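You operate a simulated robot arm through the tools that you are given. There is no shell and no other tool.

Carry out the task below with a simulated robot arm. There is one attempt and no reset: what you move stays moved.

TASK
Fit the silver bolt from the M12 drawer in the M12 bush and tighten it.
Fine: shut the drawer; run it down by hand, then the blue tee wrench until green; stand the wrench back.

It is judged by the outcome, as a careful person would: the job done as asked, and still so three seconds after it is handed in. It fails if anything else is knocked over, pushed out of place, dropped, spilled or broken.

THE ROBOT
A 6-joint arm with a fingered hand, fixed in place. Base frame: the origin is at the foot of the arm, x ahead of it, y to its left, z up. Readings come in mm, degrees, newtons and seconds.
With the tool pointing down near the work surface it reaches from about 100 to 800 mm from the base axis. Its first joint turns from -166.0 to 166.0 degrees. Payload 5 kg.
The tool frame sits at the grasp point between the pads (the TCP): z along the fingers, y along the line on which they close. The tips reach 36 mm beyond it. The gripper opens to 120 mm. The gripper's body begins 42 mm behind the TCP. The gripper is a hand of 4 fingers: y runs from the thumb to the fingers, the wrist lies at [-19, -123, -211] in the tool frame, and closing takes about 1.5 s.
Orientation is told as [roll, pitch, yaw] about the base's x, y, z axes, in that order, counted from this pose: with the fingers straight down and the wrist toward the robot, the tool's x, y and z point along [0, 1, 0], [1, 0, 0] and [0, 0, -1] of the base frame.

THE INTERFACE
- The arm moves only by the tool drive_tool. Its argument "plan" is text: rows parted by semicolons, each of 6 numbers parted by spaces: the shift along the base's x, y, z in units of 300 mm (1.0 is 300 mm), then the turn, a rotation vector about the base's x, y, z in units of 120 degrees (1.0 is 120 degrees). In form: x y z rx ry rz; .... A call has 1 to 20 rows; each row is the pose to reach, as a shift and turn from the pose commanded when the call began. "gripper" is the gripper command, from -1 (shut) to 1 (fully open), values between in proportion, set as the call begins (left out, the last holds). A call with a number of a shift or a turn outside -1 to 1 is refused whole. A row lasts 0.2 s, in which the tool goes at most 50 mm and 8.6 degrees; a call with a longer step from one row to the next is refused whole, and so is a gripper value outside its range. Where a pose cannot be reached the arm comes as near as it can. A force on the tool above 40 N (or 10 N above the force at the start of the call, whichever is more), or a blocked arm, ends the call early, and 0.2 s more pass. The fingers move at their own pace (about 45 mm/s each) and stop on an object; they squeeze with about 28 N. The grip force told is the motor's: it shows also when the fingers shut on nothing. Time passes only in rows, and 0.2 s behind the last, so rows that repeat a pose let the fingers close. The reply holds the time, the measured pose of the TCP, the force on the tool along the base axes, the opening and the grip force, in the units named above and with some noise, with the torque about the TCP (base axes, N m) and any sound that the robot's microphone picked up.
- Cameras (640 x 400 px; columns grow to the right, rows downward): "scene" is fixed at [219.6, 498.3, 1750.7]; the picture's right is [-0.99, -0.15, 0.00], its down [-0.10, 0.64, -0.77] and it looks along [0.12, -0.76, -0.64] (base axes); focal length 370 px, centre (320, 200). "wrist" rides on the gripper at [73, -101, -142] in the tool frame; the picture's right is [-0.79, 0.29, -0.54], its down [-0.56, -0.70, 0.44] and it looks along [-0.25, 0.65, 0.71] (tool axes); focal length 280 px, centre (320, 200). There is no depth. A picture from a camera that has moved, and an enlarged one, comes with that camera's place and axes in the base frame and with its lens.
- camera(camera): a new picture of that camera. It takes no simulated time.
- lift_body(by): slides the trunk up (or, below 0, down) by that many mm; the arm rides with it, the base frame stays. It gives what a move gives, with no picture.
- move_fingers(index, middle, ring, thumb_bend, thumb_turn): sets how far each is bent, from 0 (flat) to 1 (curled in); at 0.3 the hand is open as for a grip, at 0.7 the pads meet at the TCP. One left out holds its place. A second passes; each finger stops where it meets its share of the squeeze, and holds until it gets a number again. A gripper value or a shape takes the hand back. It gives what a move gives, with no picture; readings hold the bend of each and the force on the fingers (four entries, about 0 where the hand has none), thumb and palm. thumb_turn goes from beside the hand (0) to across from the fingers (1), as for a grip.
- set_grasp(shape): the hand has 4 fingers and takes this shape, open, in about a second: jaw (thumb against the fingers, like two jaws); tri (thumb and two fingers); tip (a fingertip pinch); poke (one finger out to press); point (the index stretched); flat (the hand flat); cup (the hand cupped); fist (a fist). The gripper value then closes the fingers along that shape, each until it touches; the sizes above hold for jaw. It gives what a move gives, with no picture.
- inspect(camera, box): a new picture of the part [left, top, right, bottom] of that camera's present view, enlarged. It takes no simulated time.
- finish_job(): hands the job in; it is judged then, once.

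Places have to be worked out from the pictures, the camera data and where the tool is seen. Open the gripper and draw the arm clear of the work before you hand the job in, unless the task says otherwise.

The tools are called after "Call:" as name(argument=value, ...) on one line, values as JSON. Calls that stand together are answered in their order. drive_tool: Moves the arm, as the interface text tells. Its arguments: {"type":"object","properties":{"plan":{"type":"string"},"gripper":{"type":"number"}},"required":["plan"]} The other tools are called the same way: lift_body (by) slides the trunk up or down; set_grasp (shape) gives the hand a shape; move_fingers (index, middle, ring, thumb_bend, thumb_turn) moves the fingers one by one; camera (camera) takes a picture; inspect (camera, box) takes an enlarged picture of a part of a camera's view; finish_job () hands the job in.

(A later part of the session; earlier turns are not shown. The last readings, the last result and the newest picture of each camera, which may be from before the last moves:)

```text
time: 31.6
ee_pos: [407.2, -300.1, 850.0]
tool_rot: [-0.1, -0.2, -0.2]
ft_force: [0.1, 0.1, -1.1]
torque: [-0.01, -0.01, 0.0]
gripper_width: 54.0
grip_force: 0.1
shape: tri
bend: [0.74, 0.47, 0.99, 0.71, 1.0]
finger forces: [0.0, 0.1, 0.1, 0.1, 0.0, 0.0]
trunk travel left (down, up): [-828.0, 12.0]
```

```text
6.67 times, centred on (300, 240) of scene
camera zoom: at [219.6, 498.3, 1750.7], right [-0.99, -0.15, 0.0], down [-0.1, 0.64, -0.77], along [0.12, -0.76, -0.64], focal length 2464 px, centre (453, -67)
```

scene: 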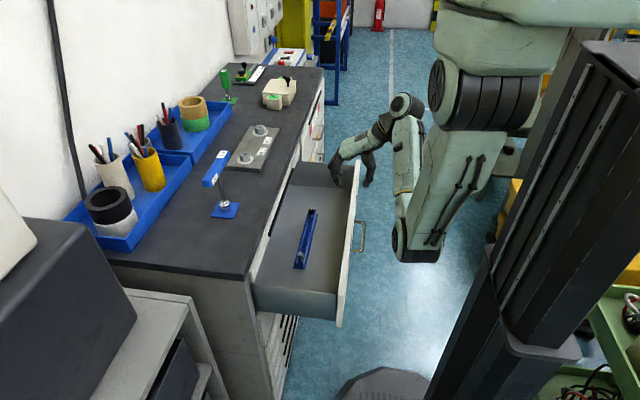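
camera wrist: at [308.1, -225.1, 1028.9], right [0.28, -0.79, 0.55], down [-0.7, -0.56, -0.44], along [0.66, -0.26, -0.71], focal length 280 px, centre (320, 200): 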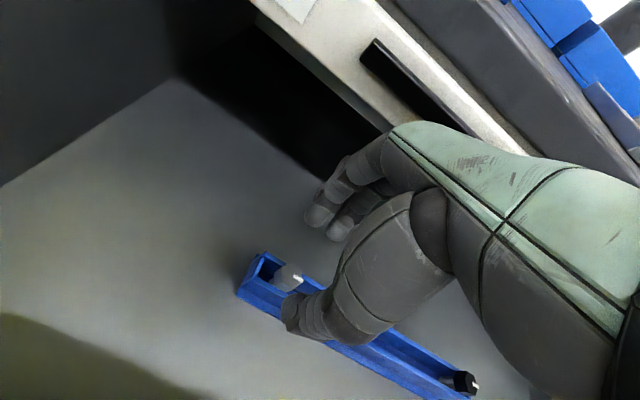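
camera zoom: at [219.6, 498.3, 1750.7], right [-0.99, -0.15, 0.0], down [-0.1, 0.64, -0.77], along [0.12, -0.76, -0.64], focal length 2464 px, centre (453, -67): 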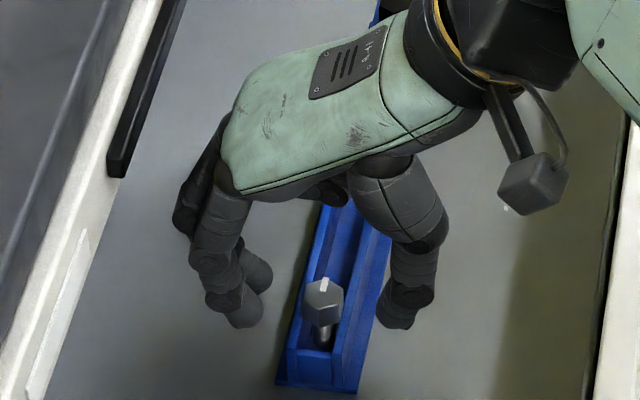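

Tips bracket the head symmetrically at about its lower edge. I close the tri grasp.

Call:
drive_tool(plan="0 0 0 0 0 0; 0 0 0 0 0 0; 0 0 0 0 0 0; 0 0 0 0 0 0; 0 0 0 0 0 0; 0 0 0 0 0 0", gripper=-1)

Call:
inspect(camera="wrist", box=[240, 180, 400, 340])

Call:
inspect(camera="scene", box=[280, 210, 320, 270])

```text
time: 33.0
ee_pos: [408.9, -300.4, 851.2]
tool_rot: [-0.3, -0.5, -0.1]
ft_force: [1.0, 1.4, 12.0]
torque: [0.0, -0.01, -0.07]
gripper_width: 17.3
grip_force: 27.8
shape: tri
bend: [0.73, 0.63, 1.0, 0.76, 1.0]
finger forces: [11.9, 14.9, 0.0, 0.0, 31.7, 0.0]
trunk travel left (down, up): [-828.0, 12.0]
```

```text
2.50 times, centred on (320, 260) of wrist
camera zoom: at [305.4, -227.2, 992.6], right [0.28, -0.79, 0.55], down [-0.7, -0.56, -0.45], along [0.66, -0.26, -0.71], focal length 701 px, centre (320, 50)
```

zoom: 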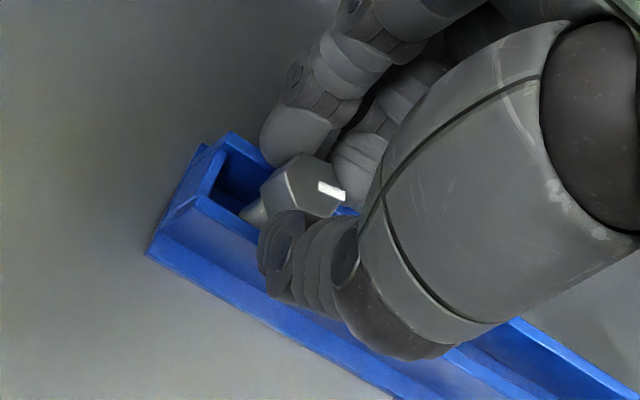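

```text
6.67 times, centred on (300, 240) of scene
camera zoom: at [219.6, 498.3, 1750.7], right [-0.99, -0.15, 0.0], down [-0.1, 0.64, -0.77], along [0.12, -0.76, -0.64], focal length 2464 px, centre (453, -67)
```

zoom: 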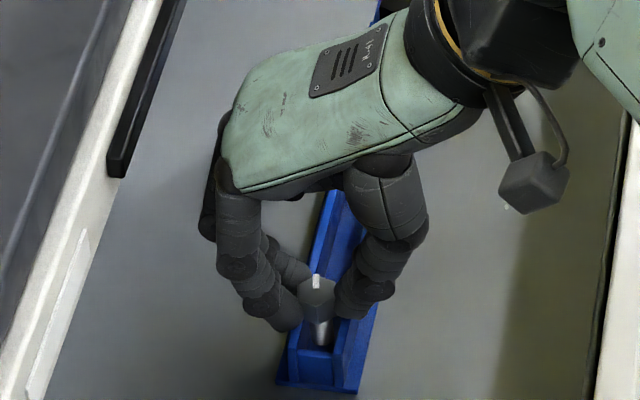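

Bolt head gripped by index, middle and thumb (width 17). I lift slowly and check that it comes out straight without the rack.

Call:
drive_tool(plan="0 0 0.02 0 0 0; 0 0 0.05 0 0 0; 0 0 0.09 0 0 0; 0 0 0.14 0 0 0; 0 0 0.2 0 0 0; 0 0 0.26 0 0 0")

Call:
inspect(camera="wrist", box=[200, 180, 400, 340])

Call:
inspect(camera="scene", box=[270, 180, 330, 270])

```text
time: 34.4
ee_pos: [408.0, -299.3, 925.5]
tool_rot: [-0.1, -0.3, -0.3]
ft_force: [0.7, -0.3, -1.5]
torque: [0.01, -0.01, 0.0]
gripper_width: 15.9
grip_force: 27.8
shape: tri
bend: [0.73, 0.65, 1.0, 0.76, 1.0]
finger forces: [13.5, 8.9, 0.1, 0.1, 21.1, 0.0]
trunk travel left (down, up): [-828.0, 12.0]
```

```text
2.50 times, centred on (300, 260) of wrist
camera zoom: at [305.1, -227.9, 1067.2], right [0.28, -0.79, 0.55], down [-0.7, -0.56, -0.45], along [0.66, -0.26, -0.71], focal length 701 px, centre (370, 50)
```

zoom: 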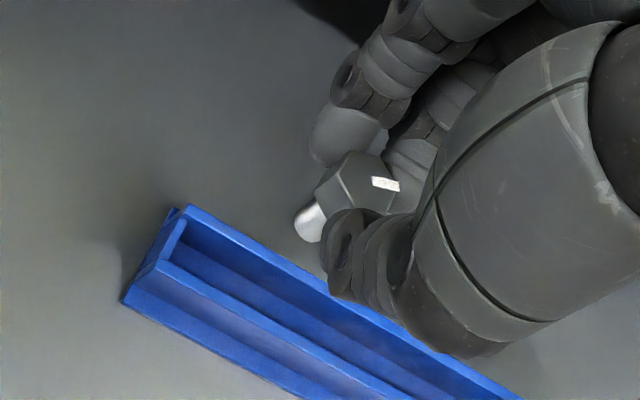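

```text
4.44 times, centred on (300, 225) of scene
camera zoom: at [219.6, 498.3, 1750.7], right [-0.99, -0.15, 0.0], down [-0.1, 0.64, -0.77], along [0.12, -0.76, -0.64], focal length 1643 px, centre (409, 89)
```

zoom: 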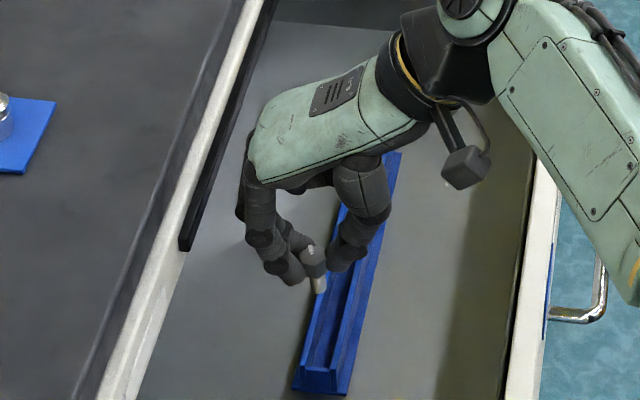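

Bolt lifted out cleanly; I check its tilt at higher zoom.

Call:
inspect(camera="scene", box=[292, 222, 308, 240])

Call:
inspect(camera="wrist", box=[260, 220, 320, 280])

```text
16.00 times, centred on (300, 231) of scene
camera zoom: at [219.6, 498.3, 1750.7], right [-0.99, -0.15, 0.0], down [-0.1, 0.64, -0.77], along [0.12, -0.76, -0.64], focal length 5914 px, centre (640, -296)
```

zoom: 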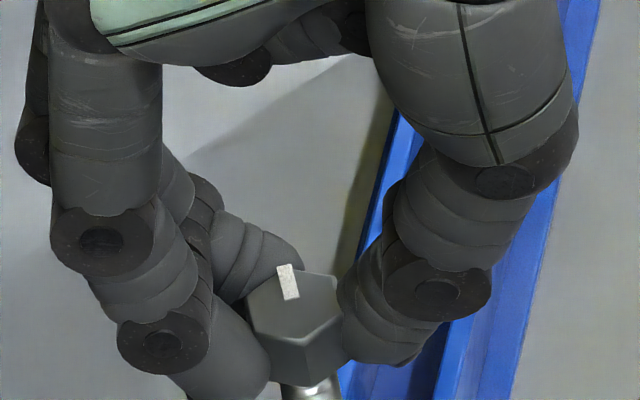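

```text
6.67 times, centred on (290, 250) of wrist
camera zoom: at [305.1, -227.9, 1067.2], right [0.28, -0.79, 0.55], down [-0.7, -0.56, -0.45], along [0.66, -0.26, -0.71], focal length 1869 px, centre (520, -133)
```

zoom: 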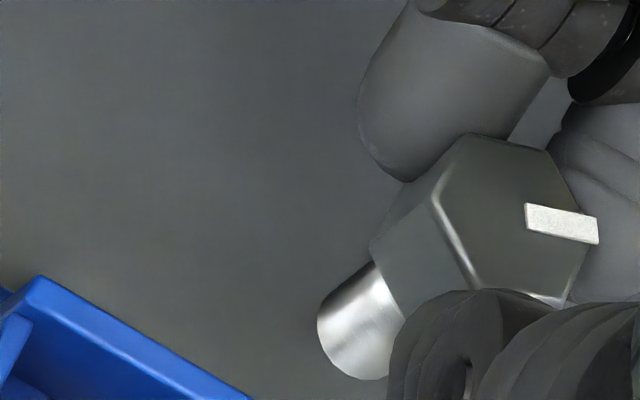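

Bolt hangs near vertical. Next I raise it and carry it in front of the M12 bush (roughly (640, −515, 1050)), keeping clear of the wrench, and look.

Call:
drive_tool(plan="0 0 0.15 0 0 0; 0 0 0.3 0 0 0; 0 0 0.45 0 0 0; 0 -0.06 0.6 0 0 0; 0 -0.15 0.73 0 0 0; 0 -0.3 0.76 0 0 0; 0.1 -0.4 0.76 0 0 0; 0.2 -0.5 0.76 0 0 0; 0.3 -0.5 0.76 0 0 0; 0.4 -0.5 0.76 0 0 0; 0.45 -0.5 0.76 0 0 0; 0.45 -0.5 0.76 0 0 0")

Call:
camera(camera="wrist")

Call:
camera(camera="scene")

```text
time: 37.0
ee_pos: [539.5, -451.1, 1155.0]
tool_rot: [-0.3, -0.2, -0.1]
ft_force: [0.4, -0.8, -0.7]
torque: [-0.02, 0.02, -0.02]
gripper_width: 15.8
grip_force: 27.6
shape: tri
bend: [0.73, 0.65, 1.0, 0.76, 1.0]
finger forces: [13.6, 8.8, 0.1, 0.0, 21.0, 0.0]
trunk travel left (down, up): [-828.0, 12.0]
```

```text
taken
camera wrist: at [438.2, -379.3, 1296.1], right [0.28, -0.79, 0.55], down [-0.7, -0.56, -0.45], along [0.66, -0.26, -0.71], focal length 280 px, centre (320, 200)
```

wrist: 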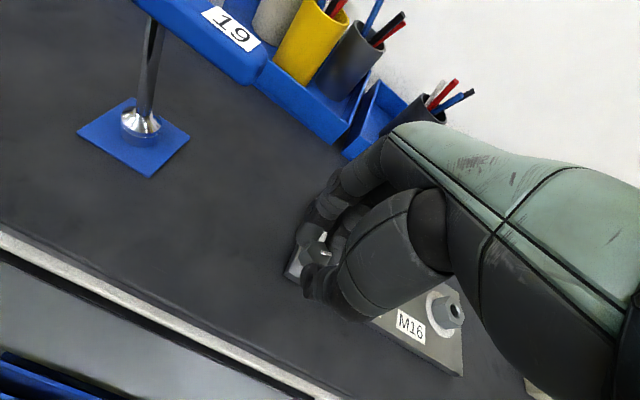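

```text
taken
```

scene: 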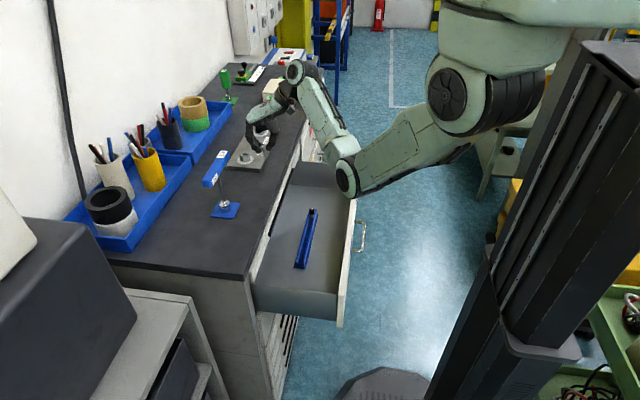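

I zoom in on the bush and bolt.

Call:
inspect(camera="scene", box=[220, 100, 310, 180])

Call:
inspect(camera="wrist", box=[260, 200, 380, 320])

```text
5.00 times, centred on (265, 140) of scene
camera zoom: at [219.6, 498.3, 1750.7], right [-0.99, -0.15, 0.0], down [-0.1, 0.64, -0.77], along [0.12, -0.76, -0.64], focal length 1848 px, centre (595, 500)
```

zoom: 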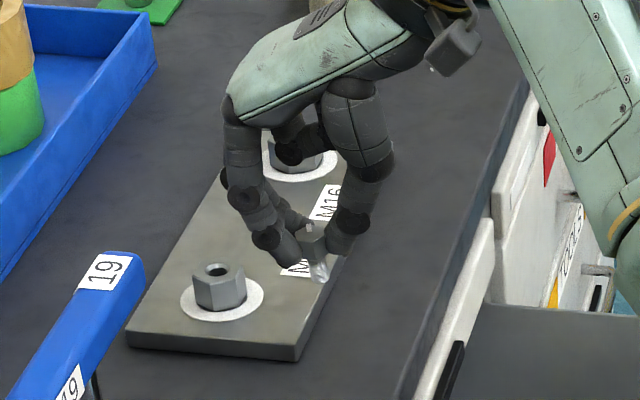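

```text
3.33 times, centred on (320, 260) of wrist
camera zoom: at [438.2, -379.3, 1296.1], right [0.28, -0.79, 0.55], down [-0.7, -0.56, -0.45], along [0.66, -0.26, -0.71], focal length 935 px, centre (320, 0)
```

zoom: 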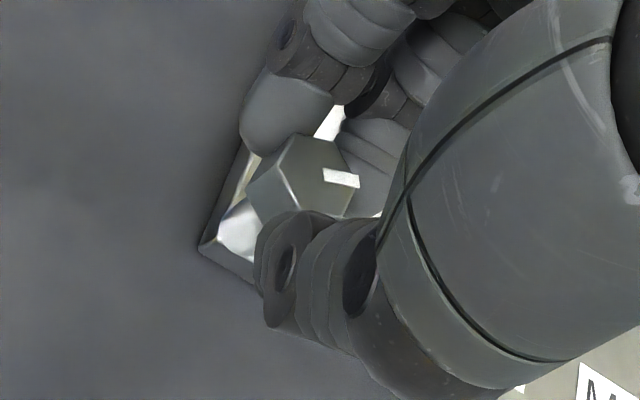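

Call:
inspect(camera="scene", box=[250, 135, 290, 165])

Call:
inspect(camera="wrist", box=[280, 230, 330, 280])

Call:
inspect(camera="scene", box=[225, 140, 265, 170])

```text
13.33 times, centred on (270, 150) of scene
camera zoom: at [219.6, 498.3, 1750.7], right [-0.99, -0.15, 0.0], down [-0.1, 0.64, -0.77], along [0.12, -0.76, -0.64], focal length 4928 px, centre (987, 867)
```

zoom: 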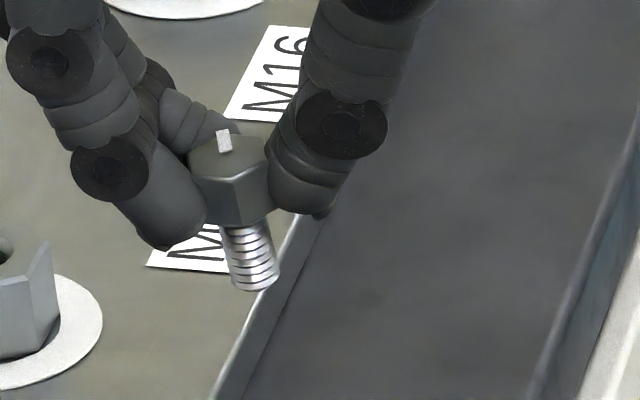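

```text
8.00 times, centred on (305, 255) of wrist
camera zoom: at [438.2, -379.3, 1296.1], right [0.28, -0.79, 0.55], down [-0.7, -0.56, -0.45], along [0.66, -0.26, -0.71], focal length 2243 px, centre (440, -240)
```

zoom: 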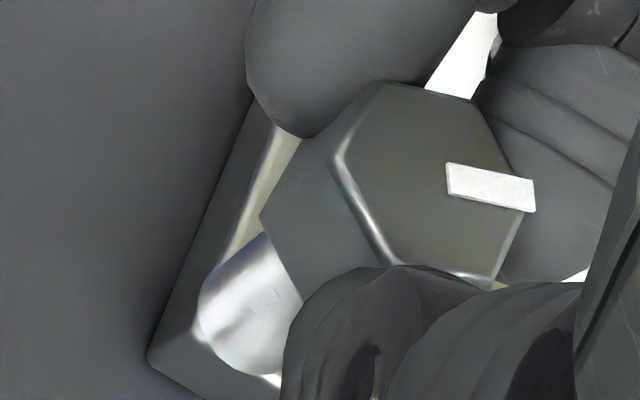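

```text
13.33 times, centred on (245, 155) of scene
camera zoom: at [219.6, 498.3, 1750.7], right [-0.99, -0.15, 0.0], down [-0.1, 0.64, -0.77], along [0.12, -0.76, -0.64], focal length 4928 px, centre (1320, 800)
```

zoom: 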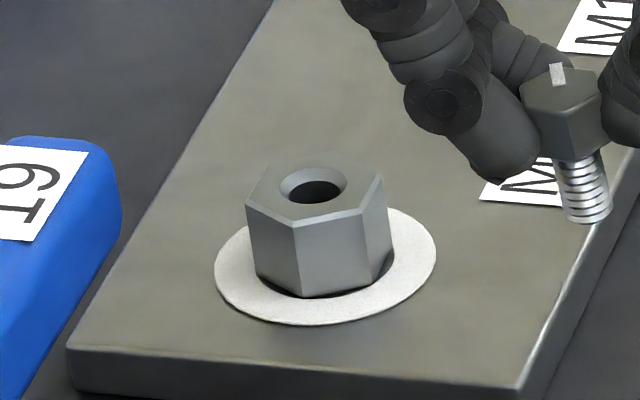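

Call:
inspect(camera="scene", box=[263, 142, 275, 158])

```text
16.00 times, centred on (269, 150) of scene
camera zoom: at [219.6, 498.3, 1750.7], right [-0.99, -0.15, 0.0], down [-0.1, 0.64, -0.77], along [0.12, -0.76, -0.64], focal length 5914 px, centre (1136, 1000)
```

zoom: 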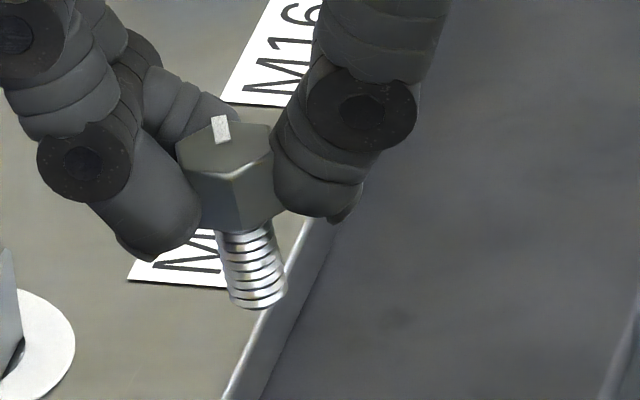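

The bolt is tilted ~6° (tip toward the robot) with its tip on the TCP axis 54 mm below the TCP; the bush hole is near (633, −513, ~1057). I pitch −6° to make the bolt vertical and bring it ~15 mm above the hole.

Call:
drive_tool(plan="0.08 -0.06 0 0 -0.0125 0; 0.16 -0.12 0 0 -0.025 0; 0.24 -0.17 0 0 -0.0375 0; 0.295 -0.207 -0.03 0 -0.05 0; 0.295 -0.207 -0.06 0 -0.05 0; 0.295 -0.207 -0.093 0 -0.05 0; 0.295 -0.207 -0.093 0 -0.05 0")

Call:
inspect(camera="scene", box=[228, 132, 268, 172])

Call:
inspect(camera="wrist", box=[250, 210, 350, 310])

```text
time: 38.6
ee_pos: [630.9, -513.7, 1125.5]
tool_rot: [0.0, -6.3, -0.1]
ft_force: [-0.7, 0.2, -1.5]
torque: [0.02, -0.01, 0.01]
gripper_width: 15.9
grip_force: 27.8
shape: tri
bend: [0.73, 0.65, 1.0, 0.76, 1.0]
finger forces: [13.5, 8.8, 0.0, 0.1, 21.0, 0.0]
trunk travel left (down, up): [-828.0, 12.0]
```

```text
10.00 times, centred on (248, 152) of scene
camera zoom: at [219.6, 498.3, 1750.7], right [-0.99, -0.15, 0.0], down [-0.1, 0.64, -0.77], along [0.12, -0.76, -0.64], focal length 3696 px, centre (1040, 680)
```

zoom: 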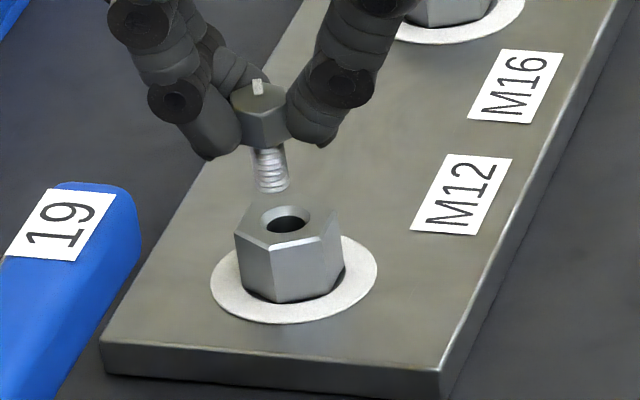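

```text
4.00 times, centred on (300, 260) of wrist
camera zoom: at [514.5, -441.9, 1256.3], right [0.22, -0.79, 0.57], down [-0.65, -0.56, -0.52], along [0.73, -0.26, -0.64], focal length 1122 px, centre (400, -40)
```

zoom: 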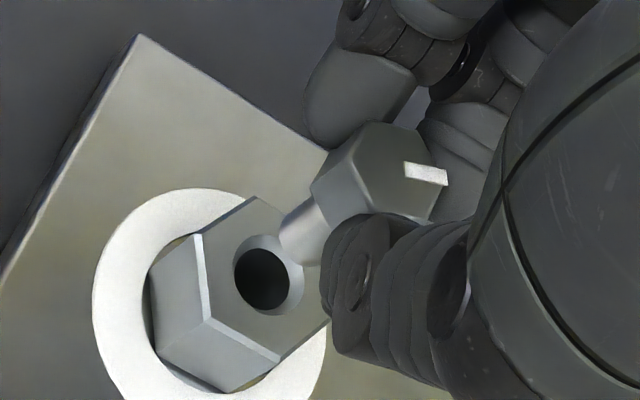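

Both cameras agree: tip at (636.5, −513.7, 1072), hole about (635.5, −518, 1056). I shift −1, −4 and come down to ~7 mm above, then recheck.

Call:
drive_tool(plan="-0.004 -0.014 0 0 0 0; -0.004 -0.014 -0.025 0 0 0; -0.004 -0.014 -0.025 0 0 0")

Call:
inspect(camera="scene", box=[238, 142, 258, 162])

Call:
inspect(camera="wrist", box=[260, 220, 330, 290])

```text
time: 39.4
ee_pos: [630.6, -516.2, 1118.9]
tool_rot: [-0.2, -6.3, -0.2]
ft_force: [-0.1, 0.7, -0.2]
torque: [-0.04, -0.03, -0.03]
gripper_width: 15.7
grip_force: 28.0
shape: tri
bend: [0.73, 0.65, 1.0, 0.76, 1.0]
finger forces: [13.6, 8.7, 0.0, 0.0, 21.0, 0.0]
trunk travel left (down, up): [-828.0, 12.0]
```

```text
16.00 times, centred on (248, 152) of scene
camera zoom: at [219.6, 498.3, 1750.7], right [-0.99, -0.15, 0.0], down [-0.1, 0.64, -0.77], along [0.12, -0.76, -0.64], focal length 5914 px, centre (1472, 968)
```

zoom: 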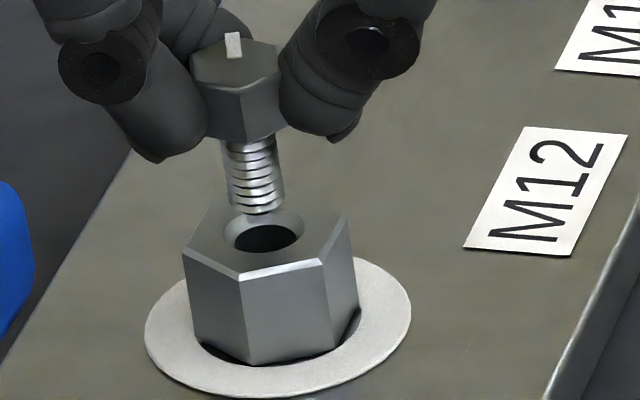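

```text
5.71 times, centred on (295, 255) of wrist
camera zoom: at [513.2, -443.7, 1249.1], right [0.22, -0.79, 0.57], down [-0.65, -0.56, -0.52], along [0.73, -0.26, -0.64], focal length 1602 px, centre (463, -114)
```

zoom: 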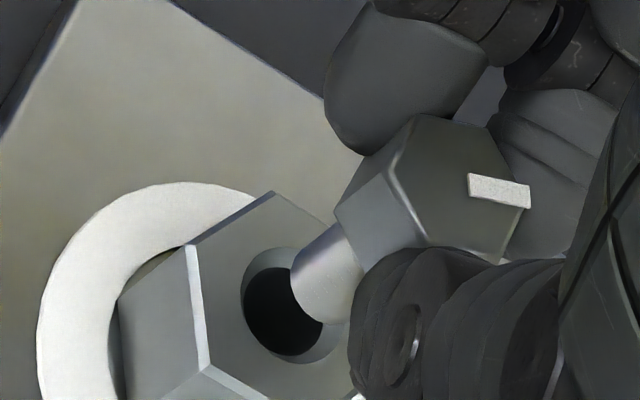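

The tip is now over the hole within ~1 mm and ~7 mm above. I lower gently and watch the force.

Call:
drive_tool(plan="0 -0.001 -0.01 0 0 0; 0 -0.001 -0.018 0 0 0; 0 -0.001 -0.026 0 0 0; 0 -0.001 -0.026 0 0 0")

Call:
inspect(camera="scene", box=[238, 142, 258, 162])

Call:
inspect(camera="wrist", box=[260, 220, 330, 290])

```text
time: 40.4
ee_pos: [628.9, -518.0, 1112.4]
tool_rot: [-0.2, -6.2, -0.1]
ft_force: [-0.3, -0.6, -0.3]
torque: [0.0, 0.01, -0.02]
gripper_width: 15.7
grip_force: 28.3
shape: tri
bend: [0.73, 0.65, 1.0, 0.76, 1.0]
finger forces: [13.5, 8.8, 0.0, 0.1, 21.0, 0.0]
trunk travel left (down, up): [-828.0, 12.0]
```

```text
16.00 times, centred on (248, 152) of scene
camera zoom: at [219.6, 498.3, 1750.7], right [-0.99, -0.15, 0.0], down [-0.1, 0.64, -0.77], along [0.12, -0.76, -0.64], focal length 5914 px, centre (1472, 968)
```

zoom: 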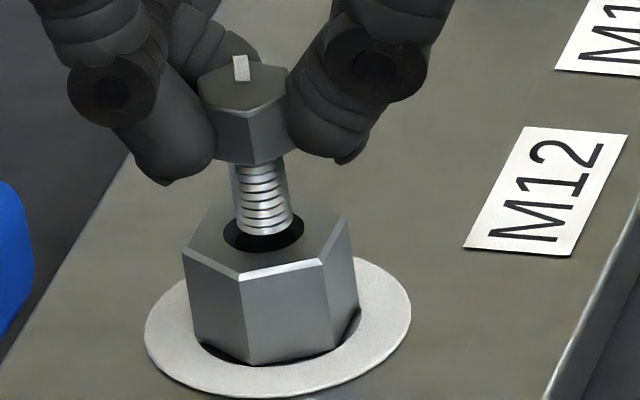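

```text
5.71 times, centred on (295, 255) of wrist
camera zoom: at [512.9, -445.5, 1242.4], right [0.22, -0.79, 0.57], down [-0.65, -0.56, -0.52], along [0.73, -0.26, -0.64], focal length 1602 px, centre (463, -114)
```

zoom: 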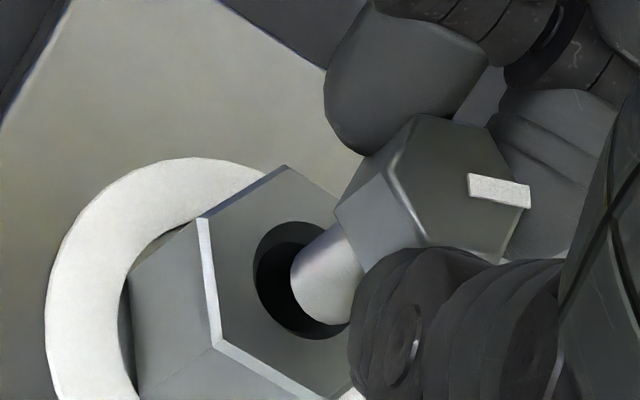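

No contact yet; the tip is at the hole plane and in x centred. I shift +1.3 mm in y and lower 4 mm further.

Call:
drive_tool(plan="-0.001 0.0045 0 0 0 0; -0.001 0.0045 -0.006 0 0 0; -0.001 0.0045 -0.013 0 0 0; -0.001 0.0045 -0.013 0 0 0")

Call:
inspect(camera="scene", box=[238, 142, 258, 162])

Call:
inspect(camera="wrist", box=[260, 220, 330, 290])

```text
time: 41.4
ee_pos: [628.8, -516.2, 1107.6]
tool_rot: [-0.2, -6.3, -0.2]
ft_force: [-0.8, -0.6, -0.6]
torque: [0.04, 0.02, 0.02]
gripper_width: 15.6
grip_force: 28.6
shape: tri
bend: [0.73, 0.65, 1.0, 0.76, 1.0]
finger forces: [13.7, 8.8, 0.0, 0.0, 21.0, 0.0]
trunk travel left (down, up): [-828.0, 12.0]
```

```text
16.00 times, centred on (248, 152) of scene
camera zoom: at [219.6, 498.3, 1750.7], right [-0.99, -0.15, 0.0], down [-0.1, 0.64, -0.77], along [0.12, -0.76, -0.64], focal length 5914 px, centre (1472, 968)
```

zoom: 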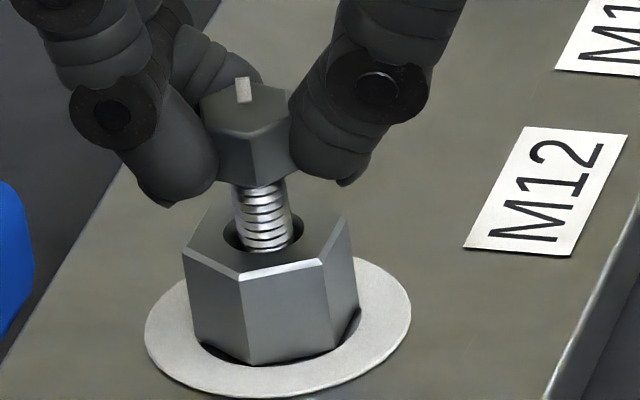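

```text
5.71 times, centred on (295, 255) of wrist
camera zoom: at [512.6, -444.1, 1238.1], right [0.22, -0.79, 0.57], down [-0.65, -0.56, -0.52], along [0.73, -0.26, -0.64], focal length 1602 px, centre (463, -114)
```

zoom: 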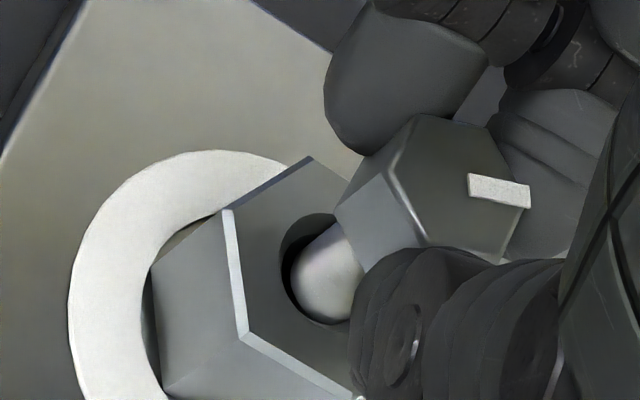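

The tip is inside the hole's countersink with no side force. I go a little further down to seat it on the thread.

Call:
drive_tool(plan="0 -0.001 -0.005 0 0 0; 0 -0.001 -0.01 0 0 0; 0 -0.001 -0.01 0 0 0")

Call:
inspect(camera="scene", box=[238, 142, 258, 162])

Call:
inspect(camera="wrist", box=[260, 220, 330, 290])

```text
time: 42.2
ee_pos: [628.6, -515.7, 1105.3]
tool_rot: [-0.3, -6.3, -0.3]
ft_force: [-1.0, -1.3, -0.3]
torque: [0.0, -0.02, -0.01]
gripper_width: 15.8
grip_force: 28.2
shape: tri
bend: [0.73, 0.65, 1.0, 0.76, 1.0]
finger forces: [13.6, 8.9, 0.0, 0.0, 21.0, 0.0]
trunk travel left (down, up): [-828.0, 12.0]
```

```text
16.00 times, centred on (248, 152) of scene
camera zoom: at [219.6, 498.3, 1750.7], right [-0.99, -0.15, 0.0], down [-0.1, 0.64, -0.77], along [0.12, -0.76, -0.64], focal length 5914 px, centre (1472, 968)
```

zoom: 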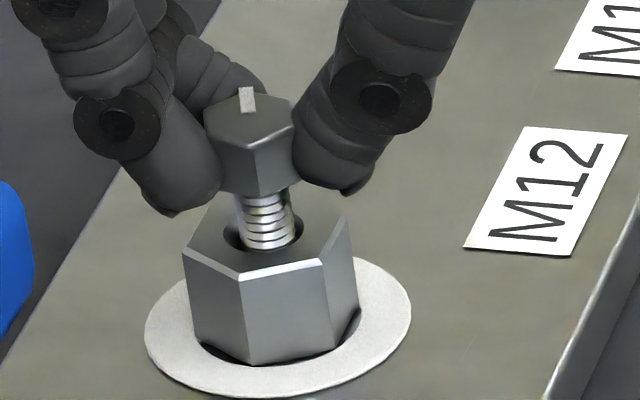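

```text
5.71 times, centred on (295, 255) of wrist
camera zoom: at [512.2, -444.0, 1235.6], right [0.22, -0.79, 0.57], down [-0.65, -0.56, -0.52], along [0.73, -0.26, -0.64], focal length 1602 px, centre (463, -114)
```

zoom: 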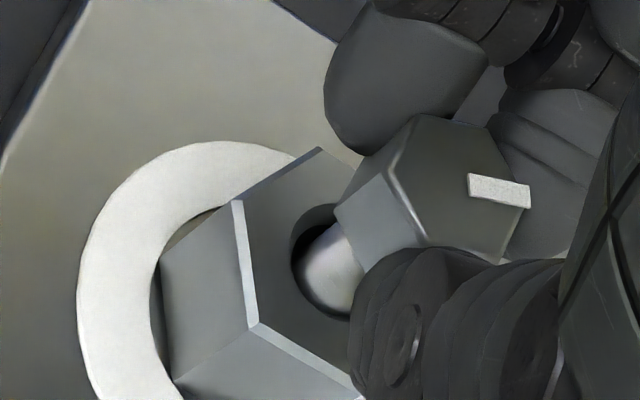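

Still free. I continue to lower in 3–4 mm increments with a slight +x trim.

Call:
drive_tool(plan="0.002 0 -0.004 0 0 0; 0.002 0 -0.008 0 0 0; 0.002 0 -0.012 0 0 0; 0.002 0 -0.012 0 0 0")

Call:
inspect(camera="scene", box=[238, 142, 258, 162])

```text
time: 43.2
ee_pos: [629.5, -516.0, 1101.9]
tool_rot: [-0.2, -6.4, -0.2]
ft_force: [0.2, -0.1, -1.1]
torque: [-0.02, 0.01, -0.01]
gripper_width: 15.6
grip_force: 28.3
shape: tri
bend: [0.73, 0.65, 1.0, 0.76, 1.0]
finger forces: [13.7, 8.8, 0.0, 0.1, 21.1, 0.0]
trunk travel left (down, up): [-828.0, 12.0]
```

```text
16.00 times, centred on (248, 152) of scene
camera zoom: at [219.6, 498.3, 1750.7], right [-0.99, -0.15, 0.0], down [-0.1, 0.64, -0.77], along [0.12, -0.76, -0.64], focal length 5914 px, centre (1472, 968)
```

zoom: 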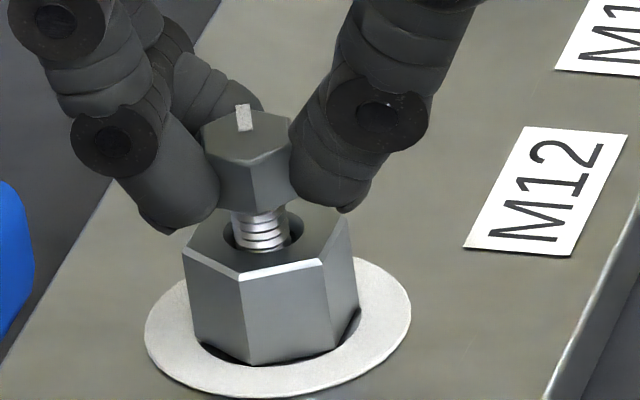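

Still no contact; I keep lowering in small steps.

Call:
drive_tool(plan="0 0 -0.004 0 0 0; 0 0 -0.008 0 0 0; 0 0 -0.012 0 0 0; 0 0 -0.012 0 0 0")

Call:
inspect(camera="scene", box=[238, 142, 258, 162])

Call:
inspect(camera="wrist", box=[260, 220, 330, 290])

```text
time: 44.2
ee_pos: [628.6, -515.8, 1097.0]
tool_rot: [-0.1, -6.4, -0.2]
ft_force: [-2.9, 1.3, 0.1]
torque: [0.07, 0.07, 0.0]
gripper_width: 15.8
grip_force: 28.1
shape: tri
bend: [0.73, 0.65, 1.0, 0.76, 1.0]
finger forces: [13.2, 8.5, 0.1, 0.0, 22.5, 0.1]
trunk travel left (down, up): [-828.0, 12.0]
```

```text
16.00 times, centred on (248, 152) of scene
camera zoom: at [219.6, 498.3, 1750.7], right [-0.99, -0.15, 0.0], down [-0.1, 0.64, -0.77], along [0.12, -0.76, -0.64], focal length 5914 px, centre (1472, 968)
```

zoom: 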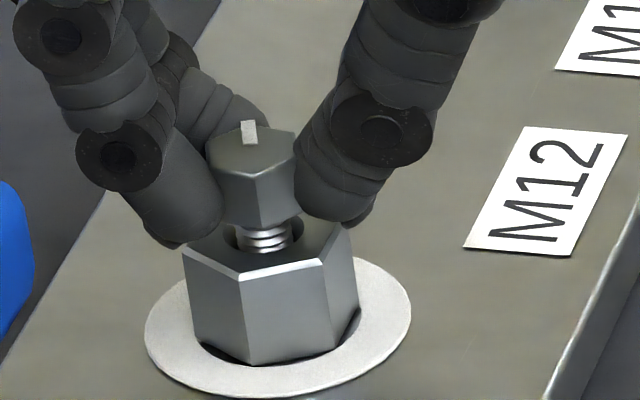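

```text
5.71 times, centred on (295, 255) of wrist
camera zoom: at [513.0, -443.9, 1227.8], right [0.22, -0.79, 0.57], down [-0.65, -0.56, -0.52], along [0.73, -0.26, -0.64], focal length 1602 px, centre (463, -114)
```

zoom: 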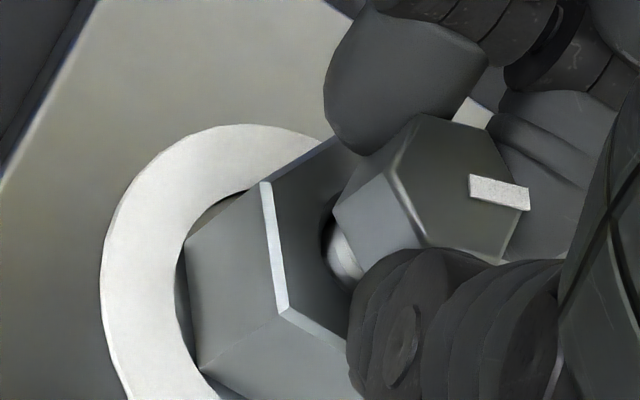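

Slight lateral force (−2.9 N in x): contact with the bore wall. I trim −0.6 mm in x and lower 2–3 mm more.

Call:
drive_tool(plan="-0.002 0.001 0 0 0 0; -0.002 0.001 -0.004 0 0 0; -0.002 0.001 -0.008 0 0 0; -0.002 0.001 -0.008 0 0 0")

Call:
inspect(camera="scene", box=[238, 142, 258, 162])

```text
time: 45.2
ee_pos: [627.5, -515.7, 1096.3]
tool_rot: [-0.3, -6.6, -0.2]
ft_force: [4.0, -1.6, 8.1]
torque: [0.0, -0.16, -0.03]
gripper_width: 15.9
grip_force: 27.9
shape: tri
bend: [0.73, 0.65, 1.0, 0.76, 1.0]
finger forces: [15.1, 11.3, 0.1, 0.0, 21.5, 0.0]
trunk travel left (down, up): [-828.0, 12.0]
```

```text
16.00 times, centred on (248, 152) of scene
camera zoom: at [219.6, 498.3, 1750.7], right [-0.99, -0.15, 0.0], down [-0.1, 0.64, -0.77], along [0.12, -0.76, -0.64], focal length 5914 px, centre (1472, 968)
```

zoom: 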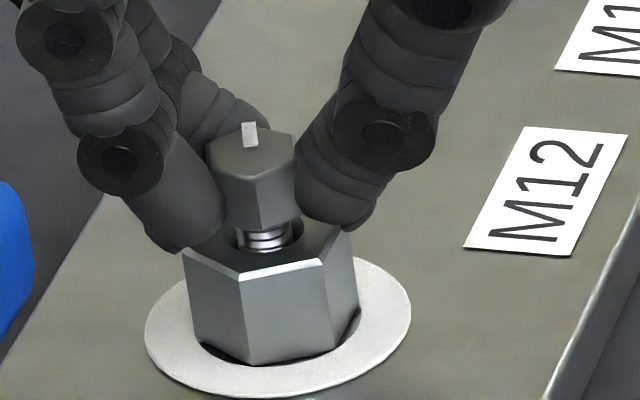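

Now 8 N upward: the bolt is seated (at thread start, or fingertips near the bush face). I try turning clockwise 60° about the bolt axis and watch torque and sound.

Call:
drive_tool(plan="0.0001 0.0022 0 0 0 -0.0625; 0.0006 0.0043 0 0 0 -0.125; 0.0013 0.0064 0 0 0 -0.1875; 0.0022 0.0083 0 0 0 -0.25; 0.0034 0.0101 0 0 0 -0.3125; 0.0049 0.0118 0 0 0 -0.375; 0.0065 0.0132 0 0 0 -0.4375; 0.0083 0.0144 0 0 0 -0.5")

Call:
inspect(camera="scene", box=[233, 137, 263, 167])

Call:
camera(camera="wrist")

```text
time: 47.0
ee_pos: [632.1, -511.2, 1095.3]
tool_rot: [-0.2, -6.2, -60.4]
ft_force: [1.9, -1.9, -1.1]
torque: [-0.11, 0.0, 0.13]
gripper_width: 15.0
grip_force: 27.6
shape: tri
bend: [0.73, 0.65, 1.0, 0.76, 1.0]
finger forces: [14.7, 7.9, 0.0, 0.0, 23.2, 0.0]
trunk travel left (down, up): [-828.0, 12.0]
```

```text
13.33 times, centred on (248, 152) of scene
camera zoom: at [219.6, 498.3, 1750.7], right [-0.99, -0.15, 0.0], down [-0.1, 0.64, -0.77], along [0.12, -0.76, -0.64], focal length 4928 px, centre (1280, 840)
```

zoom: 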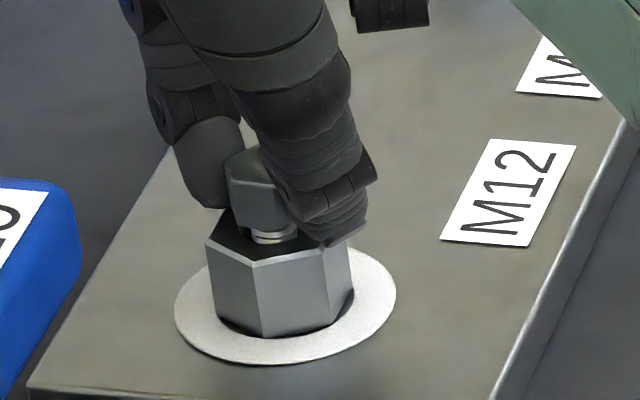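

```text
taken
camera wrist: at [636.8, -375.3, 1225.2], right [-0.57, -0.59, 0.57], down [-0.81, 0.28, -0.51], along [0.14, -0.76, -0.64], focal length 280 px, centre (320, 200)
```

wrist: 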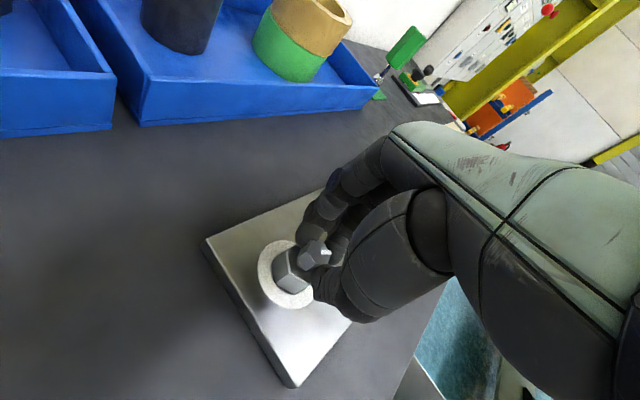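

Call:
inspect(camera="wrist", box=[260, 215, 360, 315])

Call:
inspect(camera="scene", box=[238, 142, 258, 162])

```text
4.00 times, centred on (310, 265) of wrist
camera zoom: at [636.8, -375.3, 1225.2], right [-0.57, -0.59, 0.57], down [-0.81, 0.28, -0.51], along [0.14, -0.76, -0.64], focal length 1122 px, centre (360, -60)
```

zoom: 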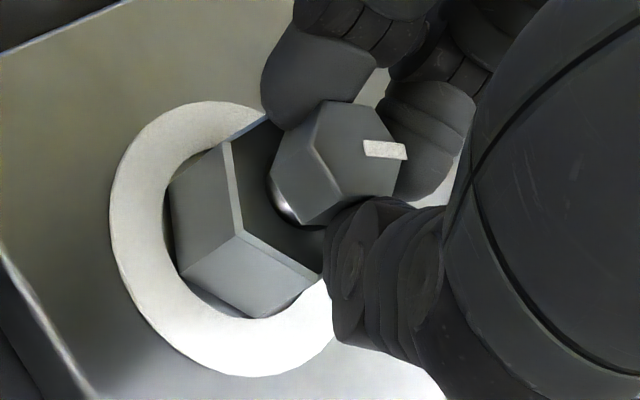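

```text
16.00 times, centred on (248, 152) of scene
camera zoom: at [219.6, 498.3, 1750.7], right [-0.99, -0.15, 0.0], down [-0.1, 0.64, -0.77], along [0.12, -0.76, -0.64], focal length 5914 px, centre (1472, 968)
```

zoom: 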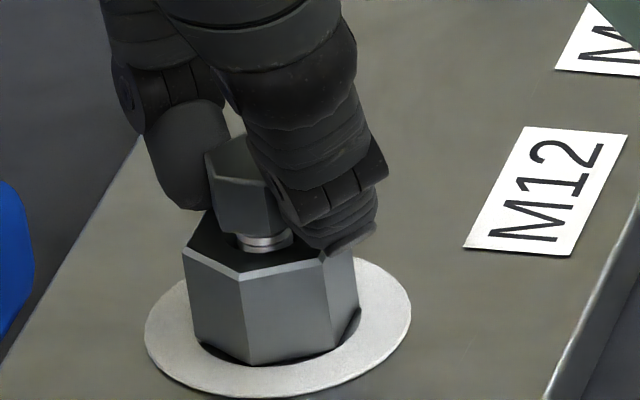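

The bolt turns with the hand (mark unchanged relative to the fingers) and dropped slightly. I keep turning another 60° with a light downward bias.

Call:
drive_tool(plan="0.002 0.001 -0.0005 0 0 -0.0625; 0.004 0.0017 -0.001 0 0 -0.125; 0.0062 0.0021 -0.0015 0 0 -0.1875; 0.0083 0.0022 -0.002 0 0 -0.25; 0.0105 0.0021 -0.0025 0 0 -0.3125; 0.0126 0.0017 -0.003 0 0 -0.375; 0.0147 0.001 -0.0035 0 0 -0.4375; 0.0167 0 -0.004 0 0 -0.5")

Call:
camera(camera="wrist")

Call:
camera(camera="scene")

```text
time: 48.8
ee_pos: [632.4, -510.2, 1095.6]
tool_rot: [-0.1, -6.3, -116.5]
ft_force: [3.1, -3.0, -7.7]
torque: [-0.13, -0.11, 0.07]
gripper_width: 13.6
grip_force: 28.0
shape: tri
bend: [0.73, 0.72, 1.0, 0.77, 1.0]
finger forces: [14.0, 0.0, 0.0, 0.1, 14.9, 0.0]
out of reach, approached as far as the arm can: row 8
trunk travel left (down, up): [-828.0, 12.0]
```

```text
taken
camera wrist: at [749.0, -438.7, 1225.4], right [-0.81, 0.15, 0.57], down [-0.21, 0.83, -0.52], along [-0.55, -0.54, -0.64], focal length 280 px, centre (320, 200)
```

wrist: 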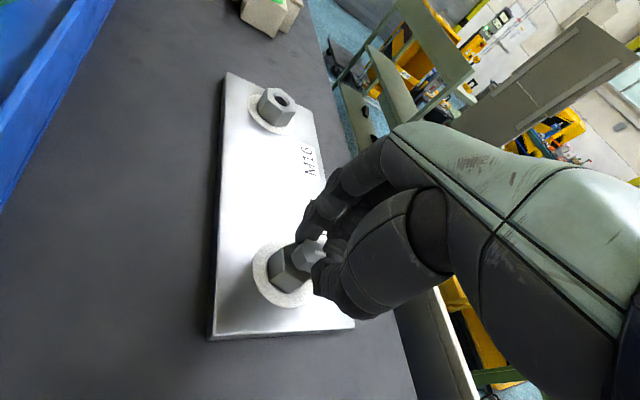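

```text
taken
```

scene: 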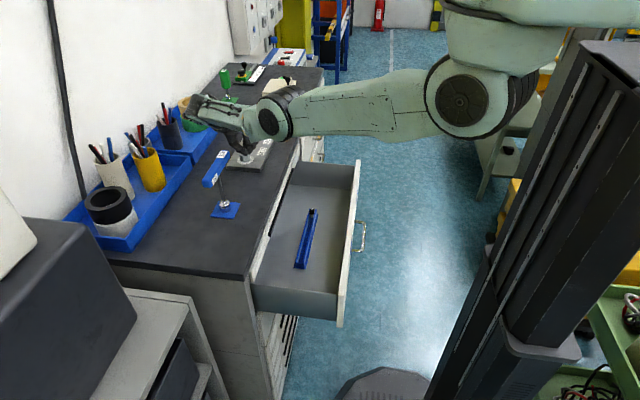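

Call:
inspect(camera="wrist", box=[250, 210, 360, 320])

Call:
inspect(camera="scene", box=[233, 137, 263, 167])

```text
3.64 times, centred on (305, 265) of wrist
camera zoom: at [749.0, -438.7, 1225.4], right [-0.81, 0.15, 0.57], down [-0.21, 0.83, -0.52], along [-0.55, -0.54, -0.64], focal length 1020 px, centre (374, -36)
```

zoom: 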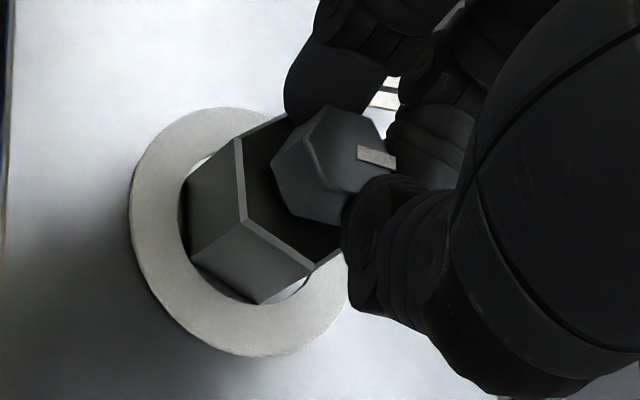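

```text
13.33 times, centred on (248, 152) of scene
camera zoom: at [219.6, 498.3, 1750.7], right [-0.99, -0.15, 0.0], down [-0.1, 0.64, -0.77], along [0.12, -0.76, -0.64], focal length 4928 px, centre (1280, 840)
```

zoom: 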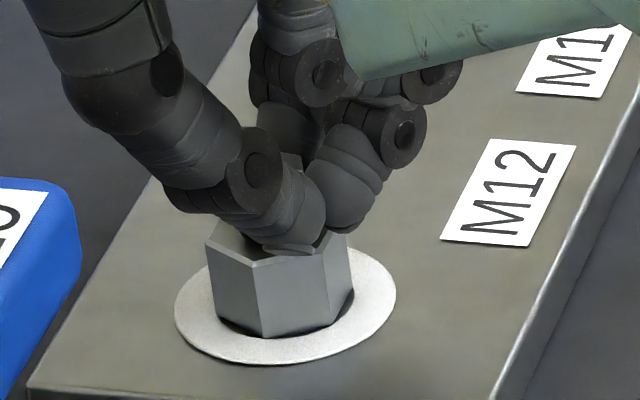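

Bolt has turned ~116° with the hand and no shank is visible now. The arm hit its yaw limit, so I release, rise, and check the bolt.

Call:
drive_tool(plan="0 0 0 0 0 0; 0 0 0 0 0 0; 0 0 0 0 0 0; 0 0 0 0 0 0; 0 0 0.05 0 0 0.03; 0 0 0.12 0 0 0.08; 0 0 0.2 0 0 0.14; 0 0 0.25 0 0 0.2", gripper=-0.2)

Call:
camera(camera="wrist")

Call:
inspect(camera="scene", box=[233, 137, 263, 167])

```text
time: 50.6
ee_pos: [632.2, -508.0, 1174.0]
tool_rot: [-0.2, -6.3, -92.3]
ft_force: [0.0, -0.7, -0.4]
torque: [0.0, 0.04, -0.02]
gripper_width: 48.0
grip_force: 0.0
shape: tri
bend: [0.74, 0.49, 0.99, 0.73, 1.0]
finger forces: [0.0, 0.0, 0.0, 0.0, 0.1, 0.1]
trunk travel left (down, up): [-828.0, 12.0]
```

```text
taken
camera wrist: at [710.5, -395.4, 1303.3], right [-0.8, -0.19, 0.57], down [-0.53, 0.67, -0.52], along [-0.28, -0.72, -0.64], focal length 280 px, centre (320, 200)
```

wrist: 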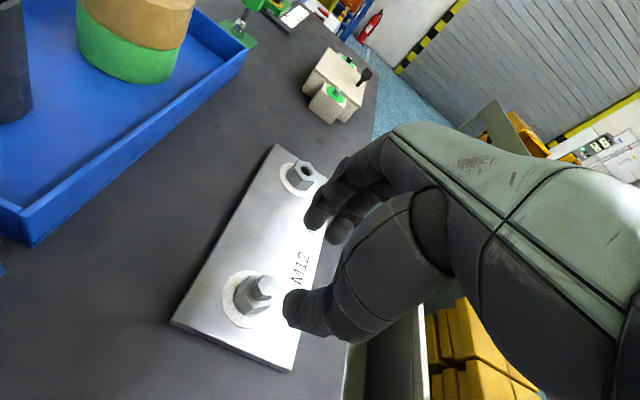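

```text
13.33 times, centred on (248, 152) of scene
camera zoom: at [219.6, 498.3, 1750.7], right [-0.99, -0.15, 0.0], down [-0.1, 0.64, -0.77], along [0.12, -0.76, -0.64], focal length 4928 px, centre (1280, 840)
```

zoom: 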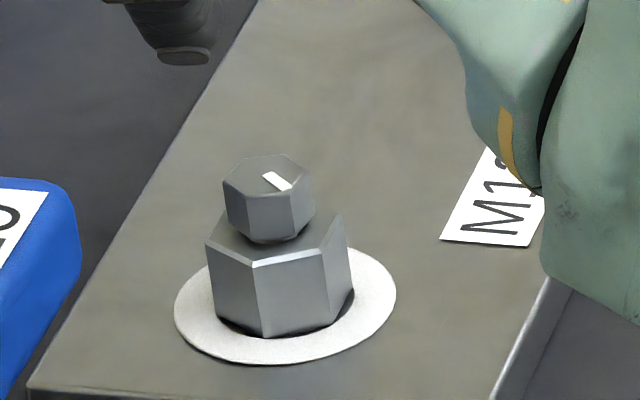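

The bolt stands in the bush with its head ~2–3 mm above the bush face. I zoom in to locate its axis for regrasping.

Call:
inspect(camera="wrist", box=[220, 260, 300, 340])

Call:
inspect(camera="scene", box=[238, 145, 258, 165])

```text
5.00 times, centred on (260, 300) of wrist
camera zoom: at [710.5, -395.4, 1303.3], right [-0.8, -0.19, 0.57], down [-0.53, 0.67, -0.52], along [-0.28, -0.72, -0.64], focal length 1402 px, centre (620, -300)
```

zoom: 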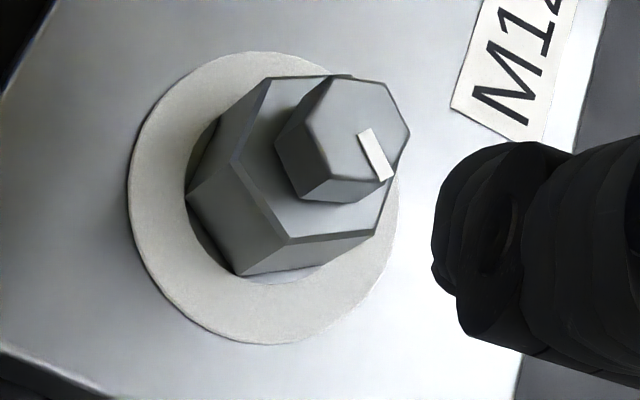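

```text
16.00 times, centred on (248, 155) of scene
camera zoom: at [219.6, 498.3, 1750.7], right [-0.99, -0.15, 0.0], down [-0.1, 0.64, -0.77], along [0.12, -0.76, -0.64], focal length 5914 px, centre (1472, 920)
```

zoom: 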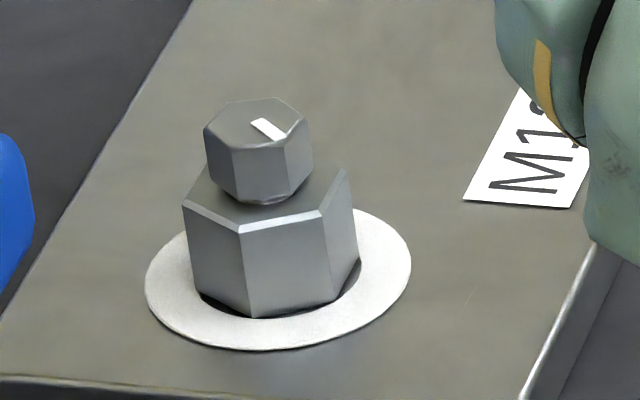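

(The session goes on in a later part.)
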